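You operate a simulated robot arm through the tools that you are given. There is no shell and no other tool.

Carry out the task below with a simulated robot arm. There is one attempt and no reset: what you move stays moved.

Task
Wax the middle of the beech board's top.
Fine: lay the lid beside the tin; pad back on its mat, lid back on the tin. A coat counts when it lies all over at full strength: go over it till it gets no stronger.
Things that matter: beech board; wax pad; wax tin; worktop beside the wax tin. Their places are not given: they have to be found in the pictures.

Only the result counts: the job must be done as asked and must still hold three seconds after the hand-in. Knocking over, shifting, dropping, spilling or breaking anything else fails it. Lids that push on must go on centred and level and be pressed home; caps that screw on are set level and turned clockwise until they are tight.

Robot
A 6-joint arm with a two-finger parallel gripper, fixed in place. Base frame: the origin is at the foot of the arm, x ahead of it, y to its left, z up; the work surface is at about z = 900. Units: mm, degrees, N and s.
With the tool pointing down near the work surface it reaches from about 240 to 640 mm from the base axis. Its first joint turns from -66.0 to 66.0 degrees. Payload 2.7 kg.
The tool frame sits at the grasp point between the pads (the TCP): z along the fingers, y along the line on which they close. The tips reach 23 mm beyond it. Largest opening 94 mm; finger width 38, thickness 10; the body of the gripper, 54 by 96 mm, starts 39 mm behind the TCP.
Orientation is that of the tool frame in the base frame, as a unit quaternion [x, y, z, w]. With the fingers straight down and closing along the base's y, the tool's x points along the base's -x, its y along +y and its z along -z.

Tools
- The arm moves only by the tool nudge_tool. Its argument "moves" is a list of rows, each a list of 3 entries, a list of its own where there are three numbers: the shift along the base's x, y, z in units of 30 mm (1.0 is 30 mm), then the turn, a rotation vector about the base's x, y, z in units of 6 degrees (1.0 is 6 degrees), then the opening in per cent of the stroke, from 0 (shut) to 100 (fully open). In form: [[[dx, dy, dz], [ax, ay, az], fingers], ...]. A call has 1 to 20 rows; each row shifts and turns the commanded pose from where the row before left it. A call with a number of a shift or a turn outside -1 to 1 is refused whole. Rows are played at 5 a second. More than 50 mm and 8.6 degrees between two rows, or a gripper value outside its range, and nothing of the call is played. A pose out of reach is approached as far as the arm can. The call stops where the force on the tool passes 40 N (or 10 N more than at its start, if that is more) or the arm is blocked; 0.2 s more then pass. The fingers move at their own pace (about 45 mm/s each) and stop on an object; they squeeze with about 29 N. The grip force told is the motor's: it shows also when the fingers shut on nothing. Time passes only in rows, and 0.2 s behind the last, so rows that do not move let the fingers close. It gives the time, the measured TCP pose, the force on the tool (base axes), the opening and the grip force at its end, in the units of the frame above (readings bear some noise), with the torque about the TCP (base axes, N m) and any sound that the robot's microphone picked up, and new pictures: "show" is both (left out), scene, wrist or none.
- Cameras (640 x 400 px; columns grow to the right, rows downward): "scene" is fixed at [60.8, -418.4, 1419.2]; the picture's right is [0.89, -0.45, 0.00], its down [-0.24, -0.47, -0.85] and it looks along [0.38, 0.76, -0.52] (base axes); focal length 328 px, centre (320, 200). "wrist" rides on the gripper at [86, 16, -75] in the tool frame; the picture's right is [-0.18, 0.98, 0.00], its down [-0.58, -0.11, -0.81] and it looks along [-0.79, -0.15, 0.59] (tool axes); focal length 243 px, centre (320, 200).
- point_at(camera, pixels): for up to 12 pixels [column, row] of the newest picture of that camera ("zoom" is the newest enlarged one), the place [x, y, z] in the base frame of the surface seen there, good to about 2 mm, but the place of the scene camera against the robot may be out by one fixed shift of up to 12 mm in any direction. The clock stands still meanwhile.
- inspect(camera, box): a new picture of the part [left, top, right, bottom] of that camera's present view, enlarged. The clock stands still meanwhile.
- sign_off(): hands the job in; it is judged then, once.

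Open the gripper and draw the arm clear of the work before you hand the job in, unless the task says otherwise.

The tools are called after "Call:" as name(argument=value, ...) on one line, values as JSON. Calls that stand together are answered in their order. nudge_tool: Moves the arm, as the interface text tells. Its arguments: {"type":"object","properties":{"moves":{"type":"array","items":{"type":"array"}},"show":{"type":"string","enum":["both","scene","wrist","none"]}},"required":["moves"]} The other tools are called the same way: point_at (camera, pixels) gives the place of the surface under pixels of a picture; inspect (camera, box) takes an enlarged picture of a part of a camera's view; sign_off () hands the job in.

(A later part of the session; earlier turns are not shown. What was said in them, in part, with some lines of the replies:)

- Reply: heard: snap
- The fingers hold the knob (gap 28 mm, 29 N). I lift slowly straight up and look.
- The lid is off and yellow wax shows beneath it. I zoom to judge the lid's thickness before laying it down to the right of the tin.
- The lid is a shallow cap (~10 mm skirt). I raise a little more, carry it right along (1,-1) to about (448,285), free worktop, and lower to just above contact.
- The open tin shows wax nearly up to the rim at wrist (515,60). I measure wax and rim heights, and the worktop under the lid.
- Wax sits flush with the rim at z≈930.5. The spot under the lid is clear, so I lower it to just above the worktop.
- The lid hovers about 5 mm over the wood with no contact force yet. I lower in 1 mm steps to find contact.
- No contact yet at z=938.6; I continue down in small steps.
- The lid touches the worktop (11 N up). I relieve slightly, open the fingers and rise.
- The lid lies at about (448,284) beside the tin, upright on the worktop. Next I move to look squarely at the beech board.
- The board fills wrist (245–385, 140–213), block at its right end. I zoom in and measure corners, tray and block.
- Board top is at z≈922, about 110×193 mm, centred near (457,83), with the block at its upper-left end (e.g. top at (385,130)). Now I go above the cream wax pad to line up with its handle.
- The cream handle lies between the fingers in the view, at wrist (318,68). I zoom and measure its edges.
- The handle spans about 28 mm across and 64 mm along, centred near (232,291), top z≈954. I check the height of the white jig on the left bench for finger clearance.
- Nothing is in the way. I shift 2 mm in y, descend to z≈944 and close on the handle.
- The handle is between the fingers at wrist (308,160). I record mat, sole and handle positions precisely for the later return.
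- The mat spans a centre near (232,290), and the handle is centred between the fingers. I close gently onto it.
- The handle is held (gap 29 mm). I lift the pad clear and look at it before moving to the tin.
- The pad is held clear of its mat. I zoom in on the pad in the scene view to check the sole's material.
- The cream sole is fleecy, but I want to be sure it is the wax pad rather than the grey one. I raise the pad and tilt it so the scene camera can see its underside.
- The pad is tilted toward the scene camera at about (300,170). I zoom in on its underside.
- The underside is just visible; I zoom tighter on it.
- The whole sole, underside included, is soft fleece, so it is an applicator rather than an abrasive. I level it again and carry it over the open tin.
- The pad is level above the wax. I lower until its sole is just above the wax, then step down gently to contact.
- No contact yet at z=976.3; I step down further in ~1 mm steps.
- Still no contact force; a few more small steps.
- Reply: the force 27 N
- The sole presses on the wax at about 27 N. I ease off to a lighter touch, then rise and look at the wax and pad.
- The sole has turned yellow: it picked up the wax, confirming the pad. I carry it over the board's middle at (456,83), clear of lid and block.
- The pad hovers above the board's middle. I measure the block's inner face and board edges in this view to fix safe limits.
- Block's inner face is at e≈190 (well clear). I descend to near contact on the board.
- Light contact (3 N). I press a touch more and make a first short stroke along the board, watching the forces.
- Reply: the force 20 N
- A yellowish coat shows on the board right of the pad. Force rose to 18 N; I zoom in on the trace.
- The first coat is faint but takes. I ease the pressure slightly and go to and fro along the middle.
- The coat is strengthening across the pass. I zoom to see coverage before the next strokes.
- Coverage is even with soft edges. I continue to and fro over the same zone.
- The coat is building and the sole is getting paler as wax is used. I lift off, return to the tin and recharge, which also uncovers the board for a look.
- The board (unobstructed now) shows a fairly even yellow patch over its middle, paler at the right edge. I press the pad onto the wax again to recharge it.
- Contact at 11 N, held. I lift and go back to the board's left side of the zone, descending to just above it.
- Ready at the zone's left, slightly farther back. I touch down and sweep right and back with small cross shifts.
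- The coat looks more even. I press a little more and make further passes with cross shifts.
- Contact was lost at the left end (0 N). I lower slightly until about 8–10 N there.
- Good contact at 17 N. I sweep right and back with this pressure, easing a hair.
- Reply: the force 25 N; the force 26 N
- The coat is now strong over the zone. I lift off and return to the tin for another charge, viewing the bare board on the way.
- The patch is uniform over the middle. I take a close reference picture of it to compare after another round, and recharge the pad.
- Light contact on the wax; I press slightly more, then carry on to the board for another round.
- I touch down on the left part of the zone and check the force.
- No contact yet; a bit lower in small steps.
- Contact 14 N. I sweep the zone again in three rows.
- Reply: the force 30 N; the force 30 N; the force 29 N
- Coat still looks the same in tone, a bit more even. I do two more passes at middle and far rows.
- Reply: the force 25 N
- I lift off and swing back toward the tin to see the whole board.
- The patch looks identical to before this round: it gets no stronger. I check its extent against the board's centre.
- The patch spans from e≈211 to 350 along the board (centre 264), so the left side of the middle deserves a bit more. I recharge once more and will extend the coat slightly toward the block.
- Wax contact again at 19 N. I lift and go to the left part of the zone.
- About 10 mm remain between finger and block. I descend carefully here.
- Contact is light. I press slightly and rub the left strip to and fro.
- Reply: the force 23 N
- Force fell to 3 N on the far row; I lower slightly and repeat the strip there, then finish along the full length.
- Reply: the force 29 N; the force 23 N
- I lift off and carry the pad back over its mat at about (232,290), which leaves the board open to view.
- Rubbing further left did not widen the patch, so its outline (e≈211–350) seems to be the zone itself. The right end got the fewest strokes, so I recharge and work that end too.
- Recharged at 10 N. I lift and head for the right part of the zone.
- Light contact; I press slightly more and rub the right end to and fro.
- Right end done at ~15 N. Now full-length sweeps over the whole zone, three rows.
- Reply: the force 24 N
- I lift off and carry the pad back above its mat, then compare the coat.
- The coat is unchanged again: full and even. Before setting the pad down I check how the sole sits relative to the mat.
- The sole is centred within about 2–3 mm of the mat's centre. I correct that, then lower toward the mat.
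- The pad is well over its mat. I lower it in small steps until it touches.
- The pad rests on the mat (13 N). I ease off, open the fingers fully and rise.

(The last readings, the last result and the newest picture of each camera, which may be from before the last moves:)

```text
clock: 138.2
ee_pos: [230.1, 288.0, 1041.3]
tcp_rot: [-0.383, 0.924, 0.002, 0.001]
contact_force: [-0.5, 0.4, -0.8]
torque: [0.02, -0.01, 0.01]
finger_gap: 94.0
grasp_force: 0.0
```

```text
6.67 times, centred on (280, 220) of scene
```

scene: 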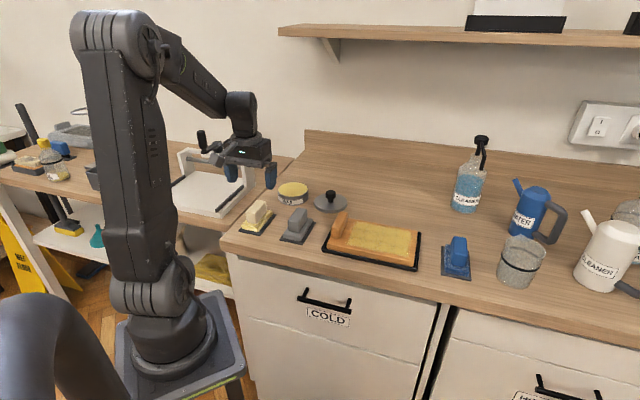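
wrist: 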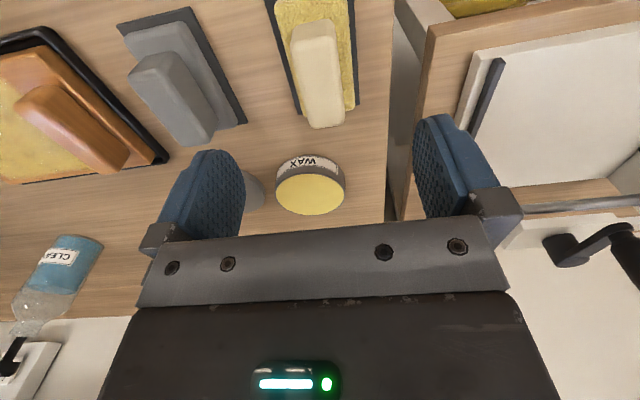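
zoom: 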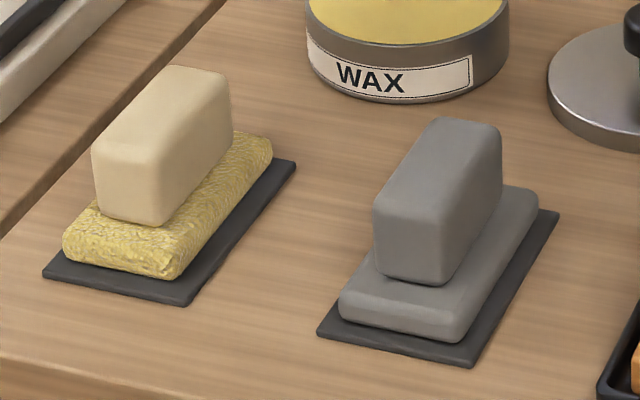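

The pad sits back on its mat as before. Now I go above the lid at about (448,284) to pick it up.

Call:
nudge_tool(moves=[[[0.9, -0.01, 0], [0, 0, 0], 100], [[0.9, -0.01, 0], [0, 0, 0], 100], [[0.9, -0.01, 0], [0, 0, 0], 100], [[0.9, -0.01, 0], [0, 0, 0], 100], [[0.9, -0.01, 0], [0, 0, 0], 100], [[0.9, -0.01, 0], [0, 0, 0], 100], [[0.9, -0.02, 0], [0, 0, 0], 100], [[0.93, -0.02, 0], [0, 0, 0], 100], [[0, 0, -0.7], [0, 0, 0], 100], [[0, 0, -0.7], [0, 0, 0], 100], [[0, 0, 0], [0, 0, 0], 100]], show="both")

Call:
inspect(camera="wrist", box=[240, 30, 400, 180])

```text
clock: 140.6
ee_pos: [447.9, 285.4, 1000.8]
tcp_rot: [-0.383, 0.924, 0.0, 0.0]
contact_force: [-0.8, 0.5, 0.4]
torque: [0.01, 0.01, 0.01]
finger_gap: 94.0
grasp_force: 0.0
```

scene: 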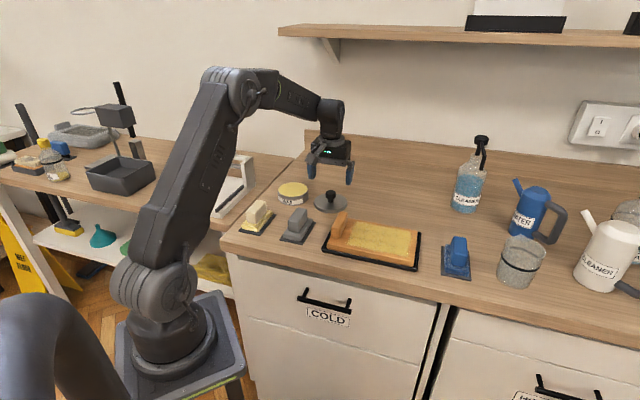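
wrist: 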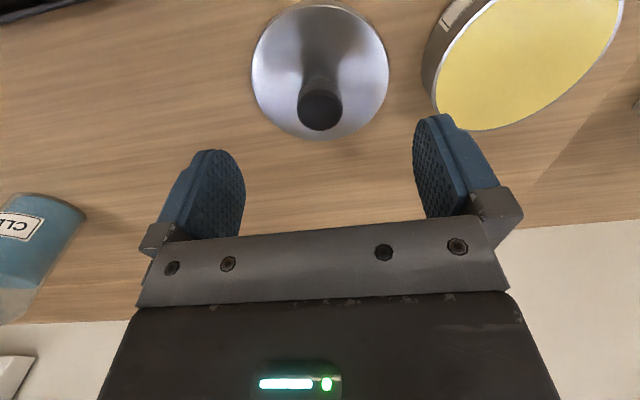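

```text
2.67 times, centred on (320, 105) of wrist
```

zoom: 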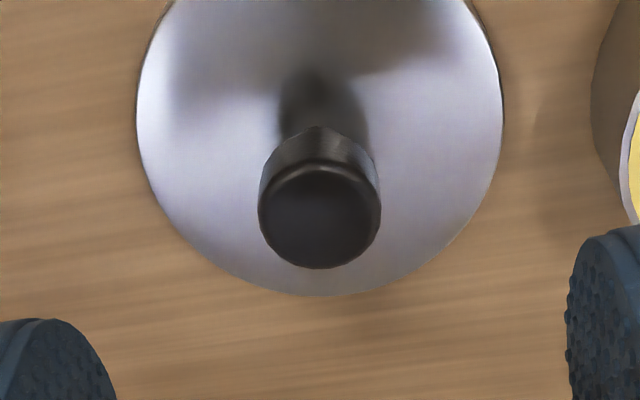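

The knob is centred below the TCP (wrist (320,111)). I narrow the fingers a bit for clearance from the tin, descend to z≈937.8 and close.

Call:
nudge_tool(moves=[[[0, 0, 0], [0, 0, 0], 65], [[0, 0, 0], [0, 0, 0], 65], [[0, 0, -0.9], [0, 0, 0], 65], [[0, 0, -0.8], [0, 0, 0], 65], [[0, 0, -0.3], [0, 0, 0], 65], [[0, 0, -0.1], [0, 0, 0], 65], [[0, 0, 0], [0, 0, 0], 65]], show="both")

```text
clock: 142.2
ee_pos: [448.0, 284.4, 936.4]
tcp_rot: [-0.382, 0.924, 0.001, 0.0]
contact_force: [-1.3, 0.6, 0.1]
torque: [0.02, 0.02, -0.03]
finger_gap: 61.2
grasp_force: 0.0
```

scene: 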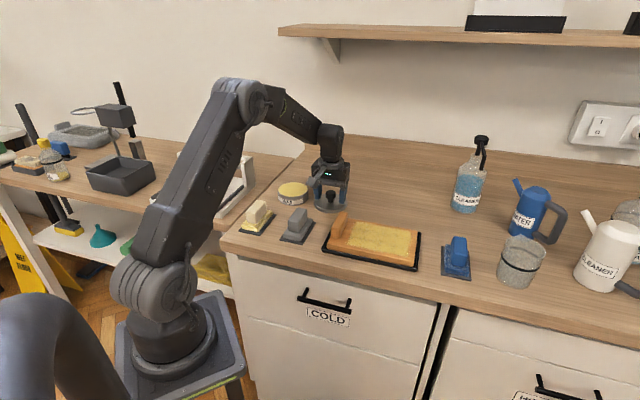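
wrist: 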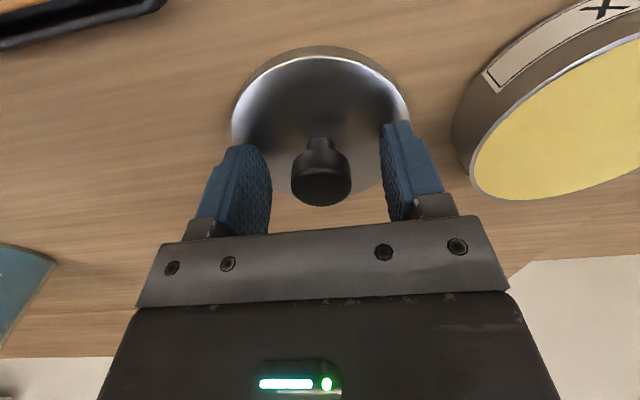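

The knob is between the fingers at wrist (321,172), no contact. I close the grip and lift slightly.

Call:
nudge_tool(moves=[[[0, 0, 0], [0, 0, 0], 40], [[0, 0, 0], [0, 0, 0], 25], [[0, 0, 0], [0, 0, 0], 10], [[0, 0, 0], [0, 0, 0], 10], [[0, 0, 0], [0, 0, 0], 10], [[0, 0, 0.3], [0, 0, 0], 10], [[0, 0, 0.8], [0, 0, 0], 10], [[0, 0, 1], [0, 0, 0], 10], [[0, 0, 0], [0, 0, 0], 10]], show="both")

Call:
inspect(camera="scene", box=[265, 130, 375, 215])

```text
clock: 144.2
ee_pos: [447.5, 287.1, 1001.9]
tcp_rot: [-0.383, 0.924, 0.001, 0.001]
contact_force: [-0.2, -0.5, 0.3]
torque: [0.0, 0.01, 0.01]
finger_gap: 28.0
grasp_force: 29.2
```

scene: 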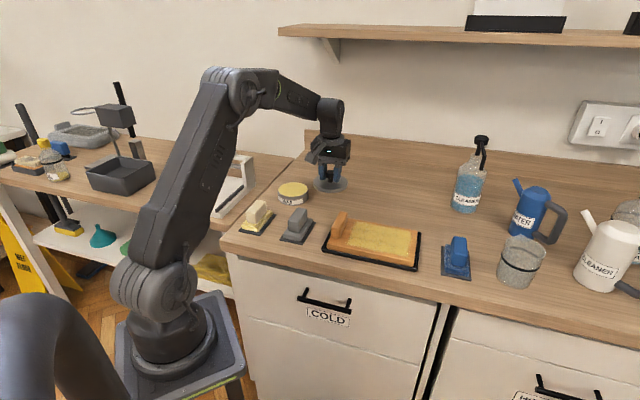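
wrist: 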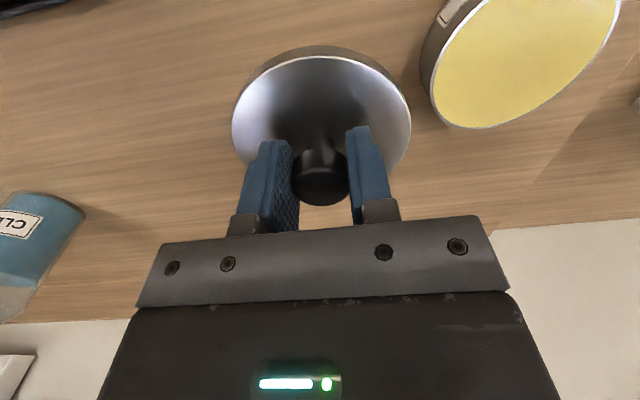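

```text
4.71 times, centred on (320, 172) of scene
```

zoom: 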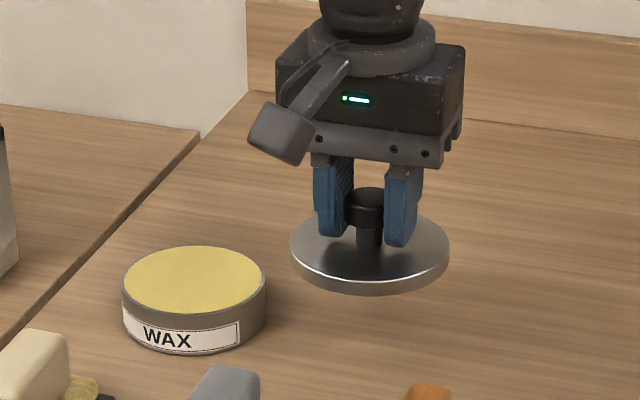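

The lid is held level, same grasp as before. I back off to see the open tin clearly beside the lid and re-measure its centre.

Call:
nudge_tool(moves=[[[0, 0, 0.9], [0, 0, 0], 10], [[-0.95, -0.95, 0], [0, 0, 0], 10], [[-0.95, -0.95, 0], [0, 0, 0], 10], [[0, 0, 0], [0, 0, 0], 10], [[0, 0, 0], [0, 0, 0], 10]], show="both")

Call:
inspect(camera="wrist", box=[395, 80, 535, 190])

```text
clock: 145.4
ee_pos: [391.7, 228.8, 1029.2]
tcp_rot: [-0.383, 0.924, 0.001, 0.001]
contact_force: [0.5, 0.0, -1.2]
torque: [-0.01, -0.01, 0.02]
finger_gap: 27.8
grasp_force: 28.7
```

scene: 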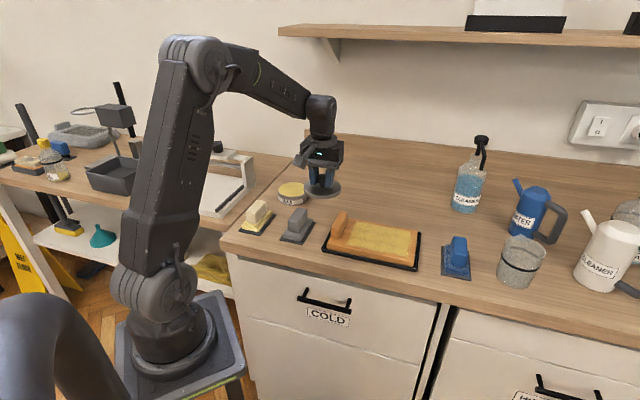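
wrist: 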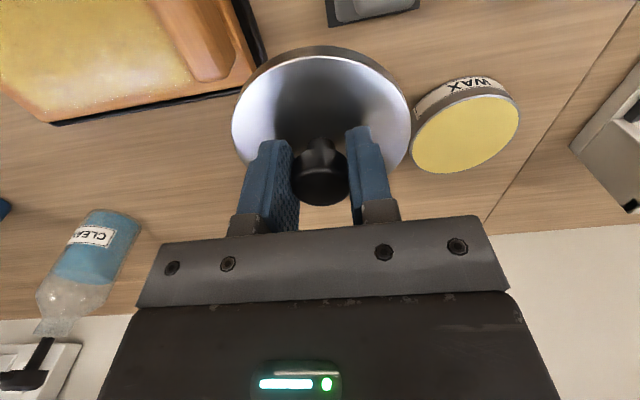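

```text
3.64 times, centred on (465, 135) of wrist
```

zoom: 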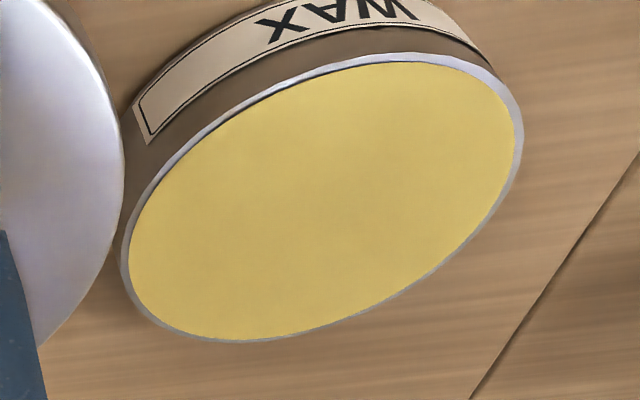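

I point at several rim/wax-edge places to fit the tin's centre.

Call:
point_at(camera="wrist", pixels=[[413, 151], [518, 116], [488, 98], [443, 172.5], [429.5, 124], [504.5, 145], [514, 105], [418.5, 163.5], [470.4, 166.5], [457, 107], [465, 135]])

Call:
point_at(camera="zoom", pixels=[[131, 258], [512, 130], [405, 65], [240, 336], [190, 161], [464, 238], [500, 91], [152, 304], [340, 314], [290, 100], [320, 200]])

```text
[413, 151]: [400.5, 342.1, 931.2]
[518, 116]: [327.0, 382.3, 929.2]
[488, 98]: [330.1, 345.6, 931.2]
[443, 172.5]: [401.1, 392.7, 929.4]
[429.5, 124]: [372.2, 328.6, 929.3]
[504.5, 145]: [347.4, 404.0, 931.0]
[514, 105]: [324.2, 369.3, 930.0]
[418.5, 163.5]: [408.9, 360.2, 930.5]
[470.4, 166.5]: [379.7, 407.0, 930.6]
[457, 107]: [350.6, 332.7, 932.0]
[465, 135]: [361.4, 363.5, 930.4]
```

```text
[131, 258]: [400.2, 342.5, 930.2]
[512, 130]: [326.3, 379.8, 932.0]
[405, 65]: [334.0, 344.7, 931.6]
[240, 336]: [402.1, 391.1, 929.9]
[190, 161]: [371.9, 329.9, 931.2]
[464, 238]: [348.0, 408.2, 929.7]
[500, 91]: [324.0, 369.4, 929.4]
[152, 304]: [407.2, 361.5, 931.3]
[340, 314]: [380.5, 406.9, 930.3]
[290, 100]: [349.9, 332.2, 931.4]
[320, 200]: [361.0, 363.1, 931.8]
```

The circle fit puts the tin's centre at about (366.5,369), R≈41.5. I also measure the held lid's rim to know its centre relative to the TCP.

Call:
point_at(camera="wrist", pixels=[[235, 122], [407, 122], [250, 88], [393, 88], [320, 58], [280, 66], [362, 66], [243, 150], [398, 155], [321, 195], [310, 185], [332, 185]])

Call:
inspect(camera="wrist", box=[220, 35, 420, 215])

```text
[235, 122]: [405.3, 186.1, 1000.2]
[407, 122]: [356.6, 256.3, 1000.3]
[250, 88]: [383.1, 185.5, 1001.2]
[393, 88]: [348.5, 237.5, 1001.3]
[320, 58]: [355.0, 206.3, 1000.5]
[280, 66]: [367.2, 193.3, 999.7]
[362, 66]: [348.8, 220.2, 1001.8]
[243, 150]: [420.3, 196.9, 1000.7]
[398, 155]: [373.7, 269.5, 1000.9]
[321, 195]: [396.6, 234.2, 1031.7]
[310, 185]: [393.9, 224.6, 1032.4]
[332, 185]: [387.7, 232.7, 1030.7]
```

```text
2.22 times, centred on (320, 125) of wrist
```

zoom: 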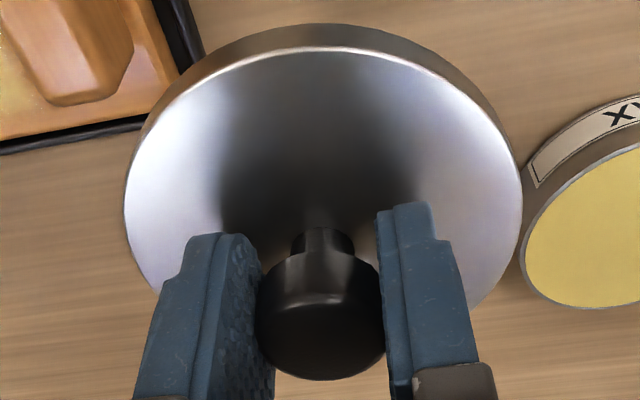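

The lid's knob axis coincides with the TCP. To check whether the tin has shifted since the start, I take the same scene enlargement as right after opening it.

Call:
inspect(camera="scene", box=[250, 150, 370, 225])

```text
5.33 times, centred on (310, 188) of scene
```

zoom: 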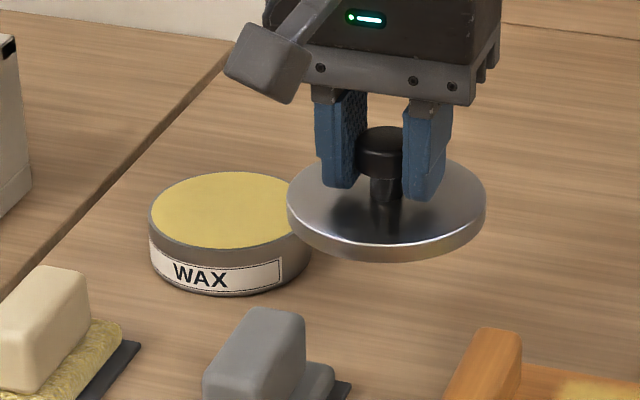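

The tin has not moved at all (label and edges at identical pixels). So I return to the original grasp position (365.8,367.9) above the tin.

Call:
nudge_tool(moves=[[[-0.17, 0.93, 0], [0, 0, 0], 10], [[-0.17, 0.93, 0], [0, 0, 0], 10], [[-0.17, 0.93, 0], [0, 0, 0], 10], [[-0.17, 0.94, 0], [0, 0, 0], 10], [[-0.16, 0.94, 0], [0, 0, 0], 10], [[0, 0, -0.7], [0, 0, 0], 10], [[0, 0, -0.7], [0, 0, 0], 10], [[0, 0, 0], [0, 0, 0], 10], [[0, 0, 0], [0, 0, 0], 10]], show="both")

Call:
inspect(camera="scene", box=[260, 140, 330, 210])

Call:
inspect(camera="wrist", box=[220, 0, 420, 120])

```text
clock: 147.4
ee_pos: [367.6, 367.9, 986.2]
tcp_rot: [-0.383, 0.924, 0.001, 0.0]
contact_force: [0.4, 0.0, -0.9]
torque: [0.01, 0.03, -0.01]
finger_gap: 27.7
grasp_force: 29.5
```

scene: 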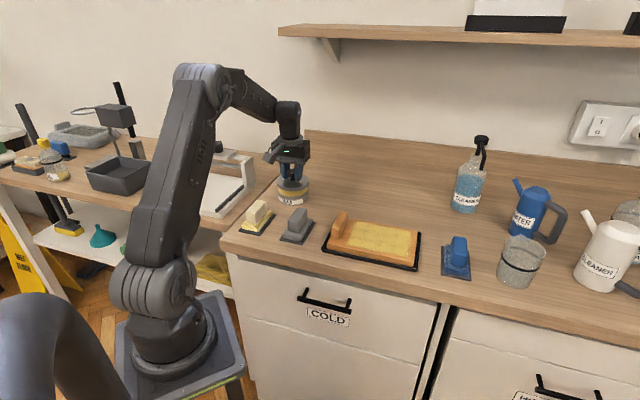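
wrist: 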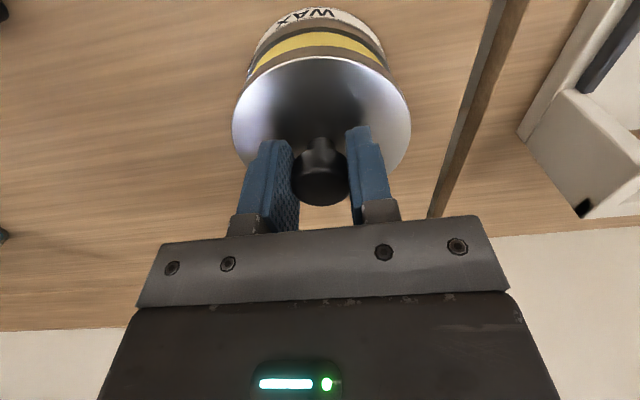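

```text
5.71 times, centred on (295, 175) of scene
```

zoom: 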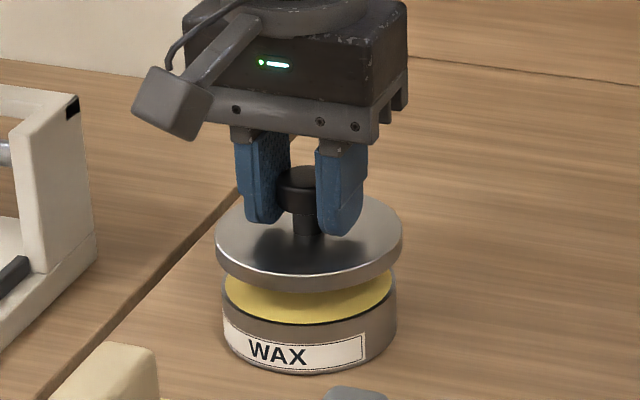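

```text
3.20 times, centred on (320, 60) of wrist
```

zoom: 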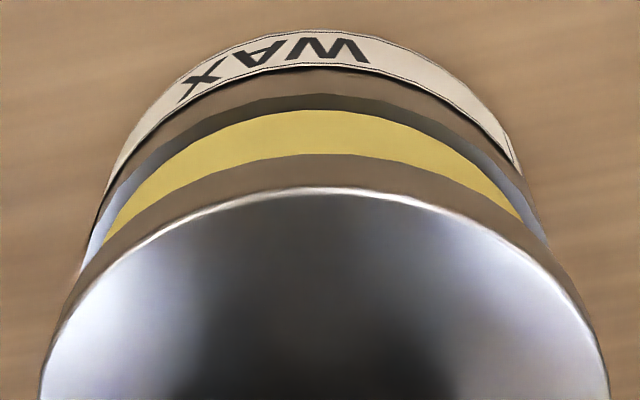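

The lid hovers just above the tin. I zoom in more to compare the lid's and tin's left/right edges for centring.

Call:
inspect(camera="scene", box=[272, 172, 316, 208])

Call:
nudge_tool(moves=[[[0, 0, -0.4], [0, 0, 0], 10], [[0, 0, 0], [0, 0, 0], 10], [[0, 0, 0], [0, 0, 0], 10]], show="both")

Call:
inspect(camera="scene", box=[272, 172, 316, 208])

Call:
inspect(camera="wrist", box=[220, 0, 420, 120])

```text
11.11 times, centred on (294, 190) of scene
```

zoom: 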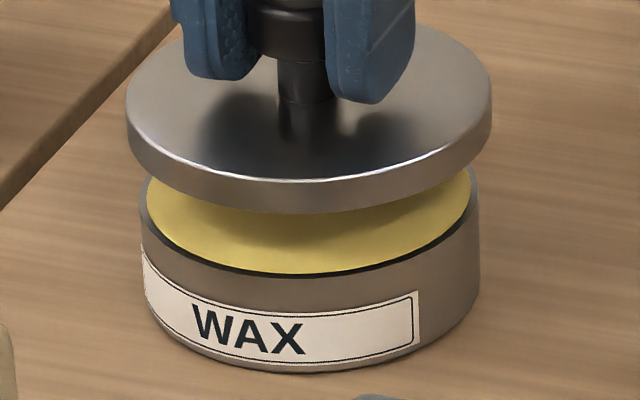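

```text
clock: 148.2
ee_pos: [366.4, 366.7, 975.1]
tcp_rot: [-0.382, 0.924, 0.0, 0.0]
contact_force: [-0.4, 0.5, 0.0]
torque: [0.01, 0.03, 0.02]
finger_gap: 27.9
grasp_force: 29.3
```

scene: 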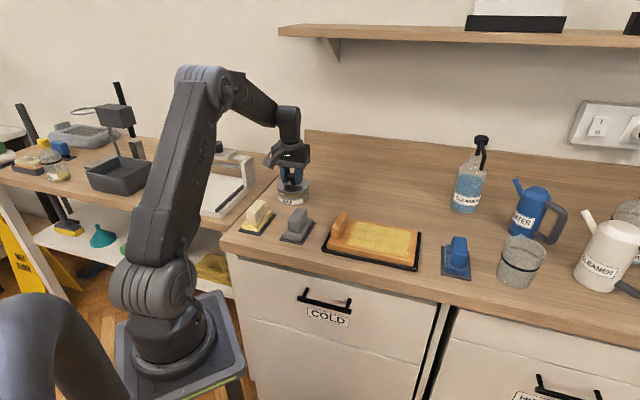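
wrist: 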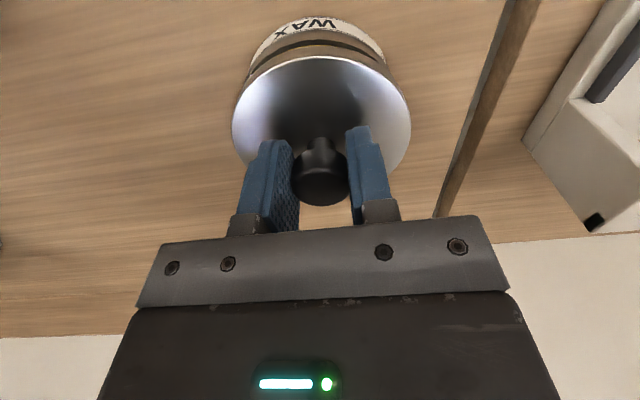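

```text
11.11 times, centred on (294, 190) of scene
```

zoom: 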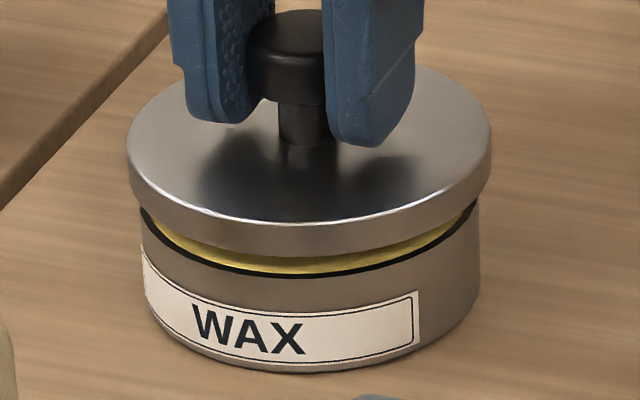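

```text
3.20 times, centred on (320, 60) of wrist
```

zoom: 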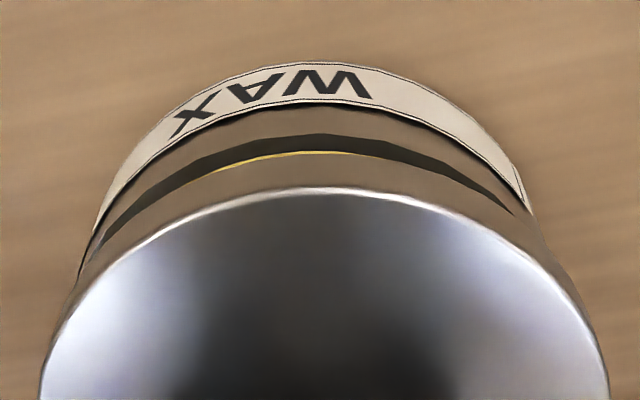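

The lid looks centred within about 1 mm (edges 127–492 over tin 140–480). I lower in small steps, watching side forces.

Call:
nudge_tool(moves=[[[-0.01, 0.005, -0.07], [0, 0, 0], 10], [[0, 0, -0.05], [0, 0, 0], 10], [[0, 0, -0.04], [0, 0, 0], 10], [[0, 0, 0], [0, 0, 0], 10]], show="none")

Call:
nudge_tool(moves=[[[0, 0, -0.03], [0, 0, 0], 10], [[0, 0, 0], [0, 0, 0], 10]], show="none")

```text
clock: 149.2
ee_pos: [366.6, 367.6, 967.6]
tcp_rot: [-0.383, 0.924, 0.001, 0.001]
contact_force: [0.9, -0.1, -1.4]
torque: [0.0, -0.01, -0.01]
finger_gap: 27.9
grasp_force: 29.0
```

```text
clock: 149.8
ee_pos: [367.4, 368.0, 967.6]
tcp_rot: [-0.383, 0.924, 0.001, 0.0]
contact_force: [-0.5, 0.5, -1.2]
torque: [-0.05, -0.03, 0.0]
finger_gap: 28.1
grasp_force: 29.1
```

No contact yet at z≈967.6. I continue in 1 mm steps.

Call:
nudge_tool(moves=[[[0, 0, -0.03], [0, 0, 0], 10], [[0, 0, 0], [0, 0, 0], 10]], show="none")

Call:
nudge_tool(moves=[[[0, 0, -0.03], [0, 0, 0], 10], [[0, 0, 0], [0, 0, 0], 10]], show="none")

Call:
nudge_tool(moves=[[[0, 0, -0.03], [0, 0, 0], 10], [[0, 0, 0], [0, 0, 0], 10]], show="scene")

```text
clock: 150.4
ee_pos: [366.5, 367.9, 967.4]
tcp_rot: [-0.383, 0.924, 0.001, 0.001]
contact_force: [0.2, -0.1, 3.5]
torque: [-0.12, 0.08, -0.04]
finger_gap: 28.0
grasp_force: 29.2
```

```text
clock: 151.0
ee_pos: [364.7, 368.7, 967.8]
tcp_rot: [-0.384, 0.923, 0.002, 0.001]
contact_force: [-1.6, -0.3, 12.4]
torque: [-0.39, 0.24, -0.04]
finger_gap: 28.3
grasp_force: 29.1
```

```text
clock: 151.6
ee_pos: [365.9, 367.4, 966.2]
tcp_rot: [-0.383, 0.924, 0.002, 0.001]
contact_force: [0.3, 1.4, 21.0]
torque: [-0.45, 0.31, 0.03]
finger_gap: 27.8
grasp_force: 29.1
```

scene: 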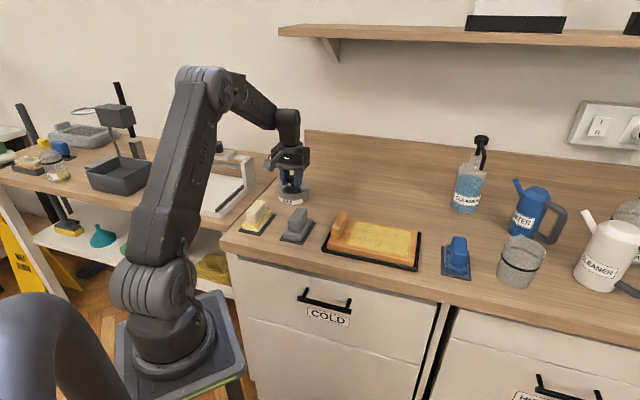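

Contact begins at z≈967 with 21 N and the pressure centre toward the near side. I zoom in to see how the lid sits on the rim.

Call:
inspect(camera="scene", box=[272, 172, 316, 208])

Call:
inspect(camera="wrist", box=[220, 0, 420, 120])

```text
11.11 times, centred on (294, 190) of scene
```

zoom: 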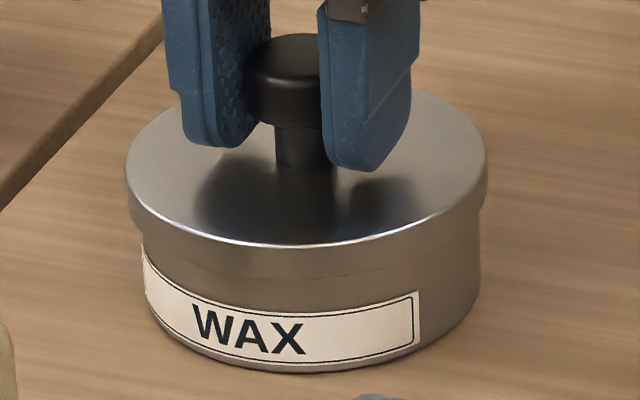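

```text
3.20 times, centred on (320, 60) of wrist
```

zoom: 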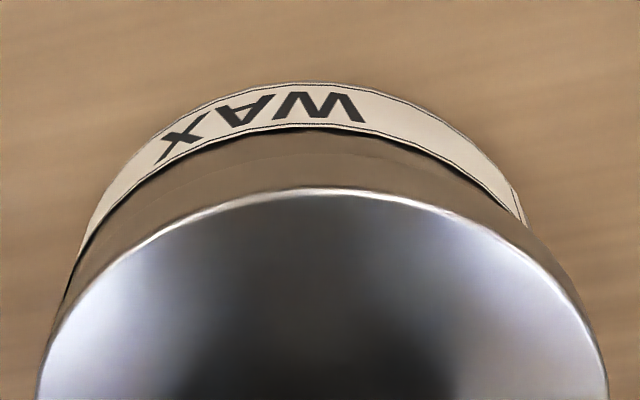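

The lid looks concentric sideways, but it bears on the near rim, suggesting it is a little too far out. I lift 2 mm, shift about 1 mm toward the robot along the view, and lower again.

Call:
nudge_tool(moves=[[[0, 0, 0.1], [0, 0, 0], 10], [[-0.025, -0.025, 0], [0, 0, 0], 10], [[0, 0, 0], [0, 0, 0], 10], [[0, 0, -0.05], [0, 0, 0], 10], [[0, 0, -0.04], [0, 0, 0], 10], [[0, 0, 0], [0, 0, 0], 10]], show="none")

Call:
nudge_tool(moves=[[[0, 0, -0.02], [0, 0, 0], 10], [[0, 0, 0], [0, 0, 0], 10]], show="none")

```text
clock: 153.0
ee_pos: [363.7, 367.9, 966.3]
tcp_rot: [-0.383, 0.924, 0.001, 0.001]
contact_force: [-0.4, 0.2, 3.7]
torque: [-0.09, -0.14, -0.02]
finger_gap: 28.0
grasp_force: 29.1
```

```text
clock: 153.6
ee_pos: [363.3, 367.6, 966.3]
tcp_rot: [-0.383, 0.924, 0.002, 0.001]
contact_force: [-1.9, 1.0, 6.4]
torque: [-0.13, -0.1, -0.04]
finger_gap: 27.9
grasp_force: 28.6
```

Force dropped (only 6 N, 1 mm lower) and the pressure point is now on the right (+x,−y) side. I shift about 1 mm toward +x,−y and step lower.

Call:
nudge_tool(moves=[[[0, 0, 0.04], [0, 0, 0], 10], [[0.025, -0.025, 0], [0, 0, 0], 10], [[0, 0, -0.04], [0, 0, 0], 10], [[0, 0, 0], [0, 0, 0], 10]], show="none")

Call:
nudge_tool(moves=[[[0, 0, -0.02], [0, 0, 0], 10], [[0, 0, 0], [0, 0, 0], 10]], show="none")

```text
clock: 154.6
ee_pos: [366.4, 366.5, 965.4]
tcp_rot: [-0.382, 0.924, 0.001, -0.001]
contact_force: [1.0, 0.0, 0.3]
torque: [0.02, 0.01, 0.04]
finger_gap: 28.1
grasp_force: 29.1
```

```text
clock: 155.2
ee_pos: [365.1, 365.9, 964.8]
tcp_rot: [-0.382, 0.924, 0.001, 0.0]
contact_force: [0.0, -0.1, -0.6]
torque: [0.02, -0.01, 0.02]
finger_gap: 28.0
grasp_force: 28.7
```

No force now — the lid slips over the rim. I continue down in small steps to the seat (~961).

Call:
nudge_tool(moves=[[[0, 0, -0.03], [0, 0, 0], 10], [[0, 0, -0.03], [0, 0, 0], 10], [[0, 0, 0], [0, 0, 0], 10]], show="none")

Call:
nudge_tool(moves=[[[0, 0, -0.03], [0, 0, 0], 10], [[0, 0, 0], [0, 0, 0], 10]], show="none")

```text
clock: 156.0
ee_pos: [364.7, 366.9, 962.8]
tcp_rot: [-0.383, 0.924, 0.002, 0.001]
contact_force: [-0.7, 0.2, -0.5]
torque: [-0.04, 0.01, 0.02]
finger_gap: 28.2
grasp_force: 28.5
```

```text
clock: 156.6
ee_pos: [365.5, 367.6, 961.1]
tcp_rot: [-0.382, 0.924, 0.001, 0.001]
contact_force: [-0.1, 0.4, -0.7]
torque: [-0.02, -0.02, 0.01]
finger_gap: 27.9
grasp_force: 29.3
```

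Still free at z≈961. I continue to seat contact and then press.

Call:
nudge_tool(moves=[[[0, 0, -0.03], [0, 0, 0], 10], [[0, 0, 0], [0, 0, 0], 10]], show="none")

Call:
nudge_tool(moves=[[[0, 0, -0.03], [0, 0, 0], 10], [[0, 0, 0], [0, 0, 0], 10]], show="none")

Call:
nudge_tool(moves=[[[0, 0, -0.02], [0, 0, 0], 10], [[0, 0, 0], [0, 0, 0], 10]], show="both")

```text
clock: 157.2
ee_pos: [365.3, 366.7, 960.6]
tcp_rot: [-0.383, 0.924, 0.0, 0.0]
contact_force: [2.8, -14.7, 4.1]
torque: [-0.16, 0.01, -0.05]
finger_gap: 27.9
grasp_force: 29.3
heard: snap
```

```text
clock: 157.8
ee_pos: [365.0, 365.1, 960.7]
tcp_rot: [-0.383, 0.924, 0.0, 0.001]
contact_force: [3.8, -18.8, 9.8]
torque: [-0.31, 0.03, -0.09]
finger_gap: 27.7
grasp_force: 29.7
```

```text
clock: 158.4
ee_pos: [365.9, 365.6, 960.2]
tcp_rot: [-0.383, 0.924, 0.001, 0.001]
contact_force: [3.4, -25.3, 20.3]
torque: [-0.27, -0.08, -0.16]
finger_gap: 27.8
grasp_force: 28.9
```

scene: 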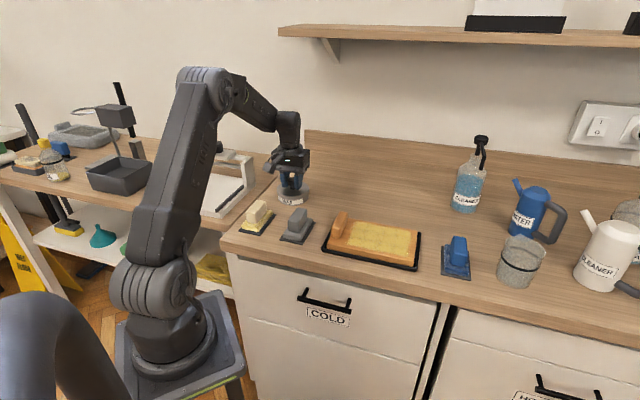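
wrist: 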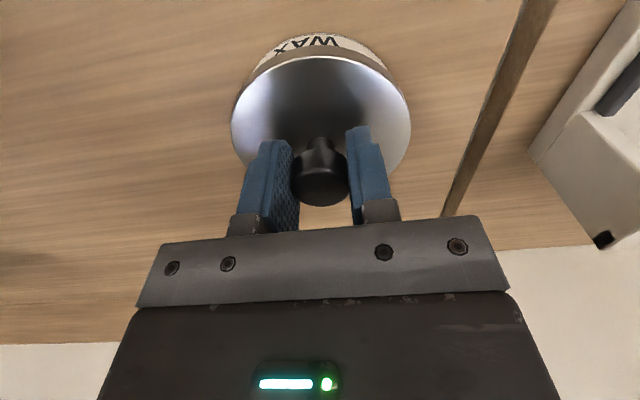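

A snap was heard: the lid has clicked home. A side force of −25 N in y has built up, so I relieve it by easing up and toward −y.

Call:
nudge_tool(moves=[[[0, -0.02, 0.02], [0, 0, 0], 10], [[0, 0, 0], [0, 0, 0], 10]], show="none")

```text
clock: 159.0
ee_pos: [364.6, 365.0, 960.5]
tcp_rot: [-0.383, 0.924, 0.001, 0.001]
contact_force: [2.5, -18.1, 19.2]
torque: [-0.19, -0.02, -0.03]
finger_gap: 28.1
grasp_force: 29.1
```

Call:
nudge_tool(moves=[[[0, -0.025, 0.01], [0, 0, 0], 10], [[0, 0, 0], [0, 0, 0], 10]], show="none")

```text
clock: 159.6
ee_pos: [365.1, 365.3, 960.0]
tcp_rot: [-0.383, 0.924, 0.002, 0.002]
contact_force: [5.9, -5.6, 14.9]
torque: [-0.08, -0.04, -0.04]
finger_gap: 27.8
grasp_force: 29.2
```

Side force is down to 8 N. I correct the rest and press straight down to about 30 N to be sure it is home.

Call:
nudge_tool(moves=[[[0.012, -0.012, 0], [0, 0, 0], 10], [[0, 0, -0.03], [0, 0, 0], 10], [[0, 0, 0], [0, 0, 0], 10]], show="none")

```text
clock: 160.4
ee_pos: [365.1, 365.7, 959.7]
tcp_rot: [-0.384, 0.923, 0.002, 0.001]
contact_force: [-0.2, 1.5, 16.9]
torque: [0.16, -0.03, -0.01]
finger_gap: 27.6
grasp_force: 28.6
```

Now 17 N purely vertical. I press a bit more.

Call:
nudge_tool(moves=[[[0, 0, -0.03], [0, 0, 0], 10], [[0, 0, -0.02], [0, 0, 0], 10], [[0, 0, 0], [0, 0, 0], 10]], show="both")

Call:
inspect(camera="scene", box=[272, 172, 316, 208])

Call:
inspect(camera="wrist", box=[220, 0, 420, 120])

```text
clock: 161.2
ee_pos: [364.9, 365.8, 959.8]
tcp_rot: [-0.383, 0.924, 0.002, 0.003]
contact_force: [-1.7, 1.3, 28.1]
torque: [-0.06, 0.03, 0.04]
finger_gap: 28.2
grasp_force: 29.0
```

scene: 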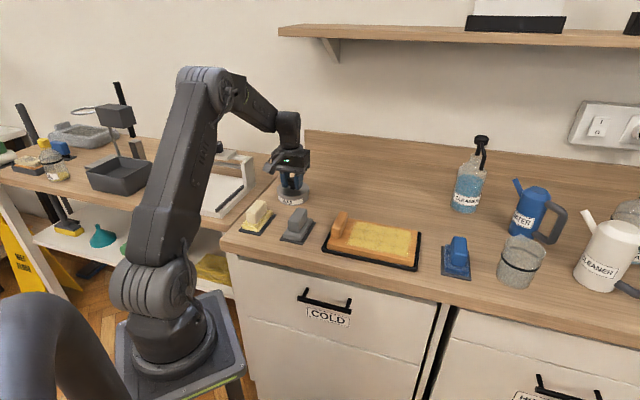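
wrist: 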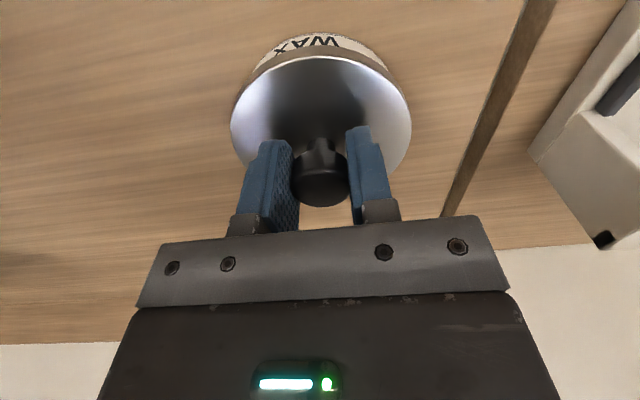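

```text
11.11 times, centred on (294, 190) of scene
```

zoom: 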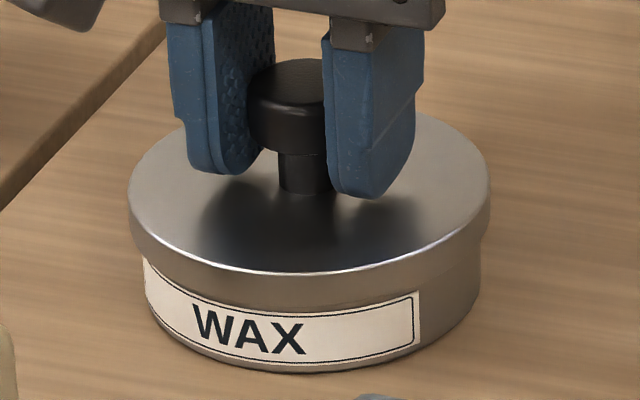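

```text
3.20 times, centred on (320, 60) of wrist
```

zoom: 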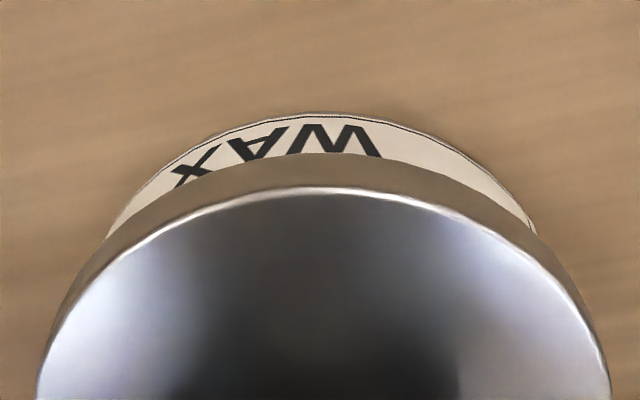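

The lid sits flat and centred, tin unmoved. I ease the pressure, keeping a slight push, and open the fingers wide without pulling.

Call:
nudge_tool(moves=[[[0, 0, 0.03], [0, 0, 0], 10], [[0, 0, 0.01], [0, 0, 0], 10], [[0, 0, 0], [0, 0, 0], 10]], show="none")

```text
clock: 162.0
ee_pos: [366.6, 365.0, 959.4]
tcp_rot: [-0.383, 0.924, 0.002, 0.001]
contact_force: [-0.2, 1.7, 20.2]
torque: [0.2, -0.16, -0.03]
finger_gap: 28.0
grasp_force: 29.4
```

Call:
nudge_tool(moves=[[[0, 0, 0.025], [0, 0, 0], 10], [[0, 0, 0], [0, 0, 0], 10]], show="none")

```text
clock: 162.6
ee_pos: [366.1, 364.3, 960.4]
tcp_rot: [-0.383, 0.924, 0.002, 0.0]
contact_force: [4.0, 6.8, 11.2]
torque: [0.24, -0.23, 0.01]
finger_gap: 28.2
grasp_force: 29.1
```

Only 11 N remain. I open the fingers and then rise straight up.

Call:
nudge_tool(moves=[[[0, 0, 0], [0, 0, 0], 50], [[0, 0, 0], [0, 0, 0], 80], [[0, 0, 0], [0, 0, 0], 100], [[0, 0, 0], [0, 0, 0], 100], [[0, 0, 0], [0, 0, 0], 100]], show="both")

```text
clock: 163.8
ee_pos: [365.9, 365.0, 960.2]
tcp_rot: [-0.383, 0.924, 0.001, 0.001]
contact_force: [-0.8, -0.2, -0.2]
torque: [0.02, -0.01, 0.04]
finger_gap: 93.9
grasp_force: 0.0
```

scene: 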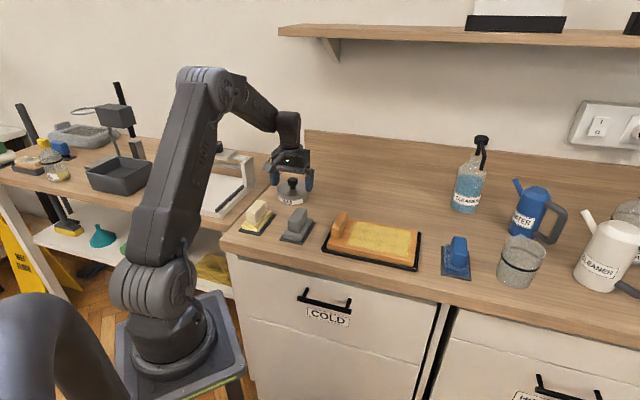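
wrist: 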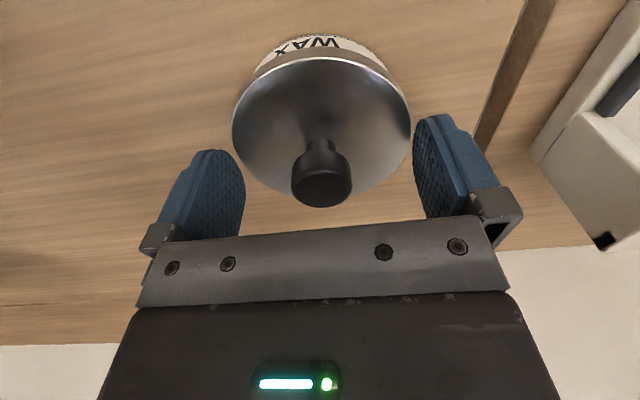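

The fingers are free of the knob. I rise straight up and draw the arm back, then inspect the result.

Call:
nudge_tool(moves=[[[0, 0, 0.5], [0, 0, 0], 100], [[0, 0, 1], [0, 0, 0], 100], [[0, 0, 1], [0, 0, 0], 100], [[0, 0, 1], [0, 0, 0], 100], [[-0.8, -0.6, 0.3], [0, 0, 0], 100], [[-0.8, -0.6, 0.3], [0, 0, 0], 100], [[-0.8, -0.6, 0.3], [0, 0, 0], 100], [[-0.8, -0.6, 0.3], [0, 0, 0], 100], [[-0.8, -0.6, 0.3], [0, 0, 0], 100], [[0, 0, 0], [0, 0, 0], 100]], show="both")

Call:
inspect(camera="scene", box=[272, 172, 316, 208])

Call:
inspect(camera="scene", box=[220, 160, 350, 260])

Call:
inspect(camera="scene", box=[310, 190, 490, 300])

```text
clock: 166.0
ee_pos: [242.1, 274.1, 1110.2]
tcp_rot: [-0.383, 0.924, 0.001, 0.001]
contact_force: [-1.1, -0.6, 0.1]
torque: [-0.05, -0.01, -0.02]
finger_gap: 93.8
grasp_force: 0.0
```

scene: 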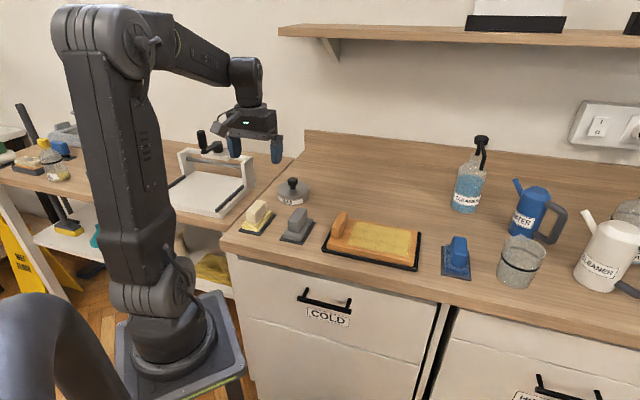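
wrist: 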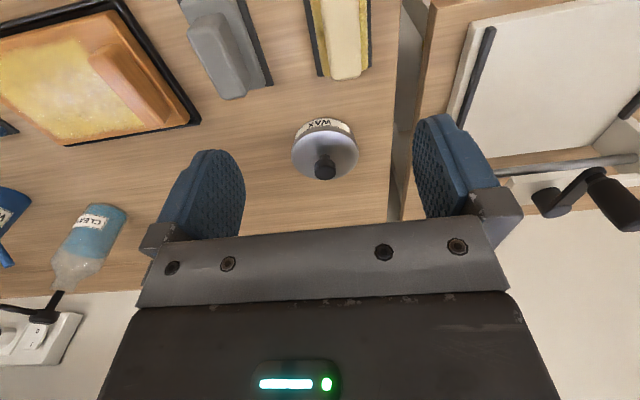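

```text
11.11 times, centred on (294, 190) of scene
```

zoom: 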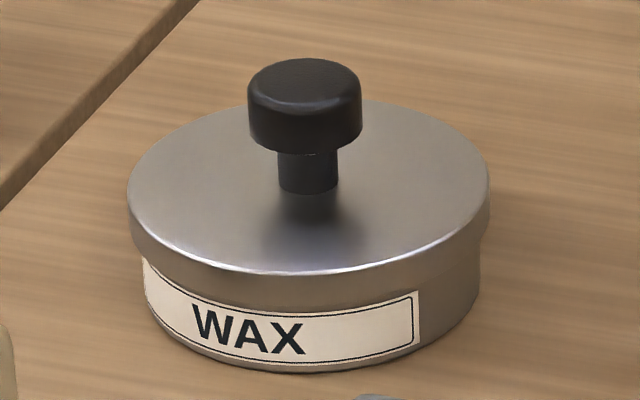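

```text
4.00 times, centred on (285, 210) of scene
```

zoom: 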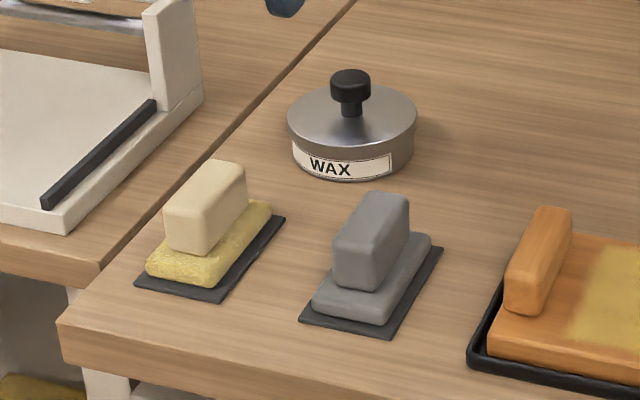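

```text
3.56 times, centred on (400, 245) of scene
```

zoom: 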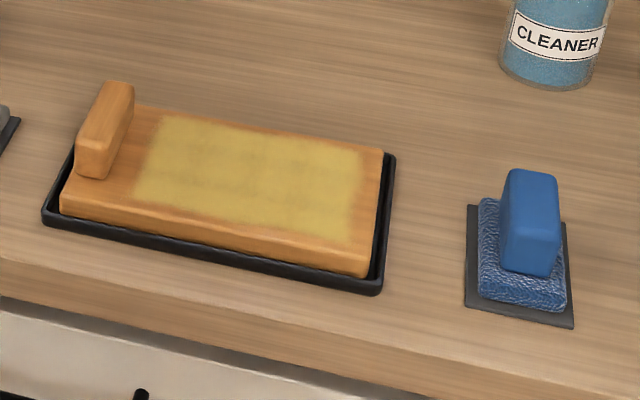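

Tin and lid now match the very first enlargement. I verify the lid height and level against the initial readings (lid 942.7–943.1, knob 972.8 in the scene camera's values).

Call:
point_at(camera="scene", pixels=[[291, 179], [283, 192], [278, 190], [303, 190], [290, 187], [300, 184], [293, 195]])

Call:
inspect(camera="scene", box=[345, 215, 415, 258])

```text
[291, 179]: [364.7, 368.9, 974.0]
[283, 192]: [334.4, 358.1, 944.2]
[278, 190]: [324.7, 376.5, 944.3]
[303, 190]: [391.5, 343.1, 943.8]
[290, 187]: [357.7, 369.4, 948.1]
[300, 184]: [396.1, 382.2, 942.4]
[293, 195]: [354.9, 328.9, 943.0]
```

```text
9.14 times, centred on (380, 236) of scene
```

zoom: 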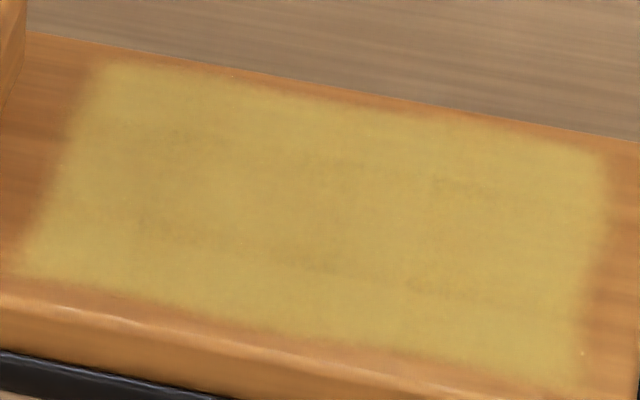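

Readings agree within their noise. I double-check the lid's top height with the wrist camera (it was ≈933.5 at first).

Call:
point_at(camera="wrist", pixels=[[300, 150], [305, 160], [310, 145], [325, 140], [340, 145], [348, 150], [345, 162], [300, 158], [335, 142], [316, 142], [325, 170], [327, 172]])

Call:
point_at(camera="scene", pixels=[[283, 192], [278, 190], [303, 190], [280, 188], [300, 190], [297, 193], [288, 194], [305, 187], [281, 186], [291, 179], [290, 178], [293, 180]])

```text
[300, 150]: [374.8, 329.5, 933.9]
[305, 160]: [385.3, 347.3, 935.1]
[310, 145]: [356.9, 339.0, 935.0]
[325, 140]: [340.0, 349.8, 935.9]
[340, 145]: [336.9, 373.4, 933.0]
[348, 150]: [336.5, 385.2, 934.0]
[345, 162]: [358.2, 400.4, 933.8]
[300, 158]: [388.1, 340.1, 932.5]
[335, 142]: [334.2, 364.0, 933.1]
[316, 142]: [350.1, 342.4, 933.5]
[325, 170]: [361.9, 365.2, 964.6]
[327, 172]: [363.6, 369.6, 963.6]
```

```text
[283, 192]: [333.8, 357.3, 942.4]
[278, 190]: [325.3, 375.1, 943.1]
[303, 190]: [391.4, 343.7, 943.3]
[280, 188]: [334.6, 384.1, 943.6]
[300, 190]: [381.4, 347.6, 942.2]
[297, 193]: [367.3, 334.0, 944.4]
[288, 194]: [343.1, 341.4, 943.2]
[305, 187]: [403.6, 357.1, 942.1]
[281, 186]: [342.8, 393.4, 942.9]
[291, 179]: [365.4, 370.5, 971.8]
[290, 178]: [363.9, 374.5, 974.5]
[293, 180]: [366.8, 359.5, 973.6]
```

Lid top averages ≈933.9 (wrist) and ≈943.0 (scene), same as at the start: seated and level. I draw the arm a bit higher and away before handing in.

Call:
nudge_tool(moves=[[[0.2, -0.7, 0.6], [0, 0, 0], 100], [[0.2, -0.7, 0.6], [0, 0, 0], 100], [[0.1, -0.6, 0.5], [0, 0, 0], 100], [[0, 0, 0], [0, 0, 0], 100], [[0, 0, 0], [0, 0, 0], 100]], show="both")

```text
clock: 167.2
ee_pos: [259.6, 212.9, 1162.1]
tcp_rot: [-0.383, 0.924, 0.001, 0.0]
contact_force: [-0.2, -1.3, -0.6]
torque: [0.01, 0.0, -0.02]
finger_gap: 94.1
grasp_force: 0.0
```

scene: 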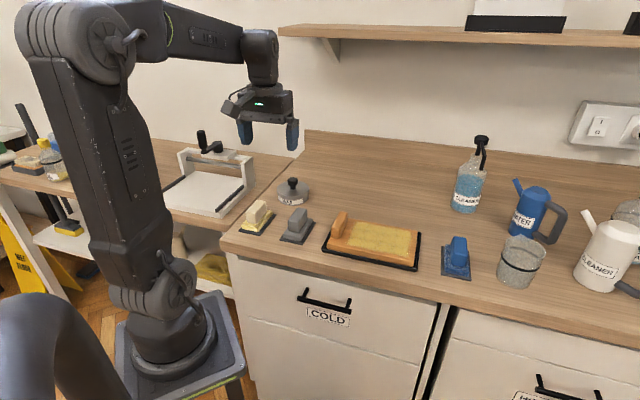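
wrist: 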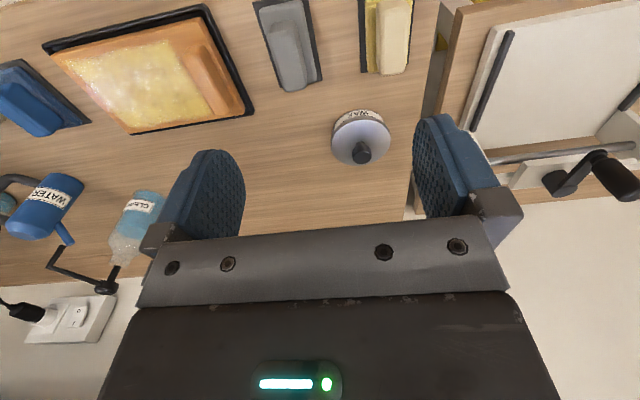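

Everything is in place; I take one last close look at the coat from the wrist camera for even coverage.

Call:
inspect(camera="wrist", box=[40, 0, 260, 140])

```text
2.86 times, centred on (150, 70) of wrist
```

zoom: 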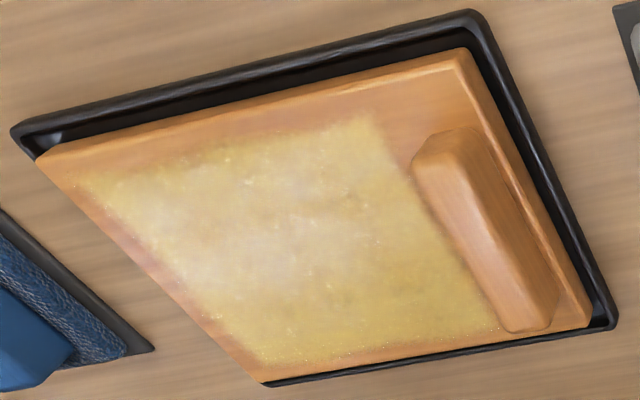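

The coat covers the whole middle zone evenly. The pad is on its mat, the lid is pressed home on the tin, and the gripper is open and clear, so I hand in the job.

Call:
sign_off()

```text
The job is handed in.
```

I waxed the middle of the beech board's top and handed the job in; I haven't seen the verdict.

- **Coat:** It covers the middle zone evenly. I recharged the pad and kept going over it until further passes made no visible difference.
- **Wax pad:** None of the pads was labelled. I took the cream fleece one as the wax pad; it picked up the wax and coated the board. It is back on its mat, within a couple of millimetres of where it started.
- **Tin and lid:** I laid the lid on the worktop beside the tin while I worked. It is now back on, level and centred. I heard it snap home, and its height matches the first readings. The tin looks unmoved.
- **Side force on the lid:** As the lid snapped on, the gripper pushed sideways at about 25 N for a moment. I eased that off before pressing it down, and saw no movement from it.
- **Everything else:** Nothing else looks moved in the final pictures. The gripper is open and drawn clear.
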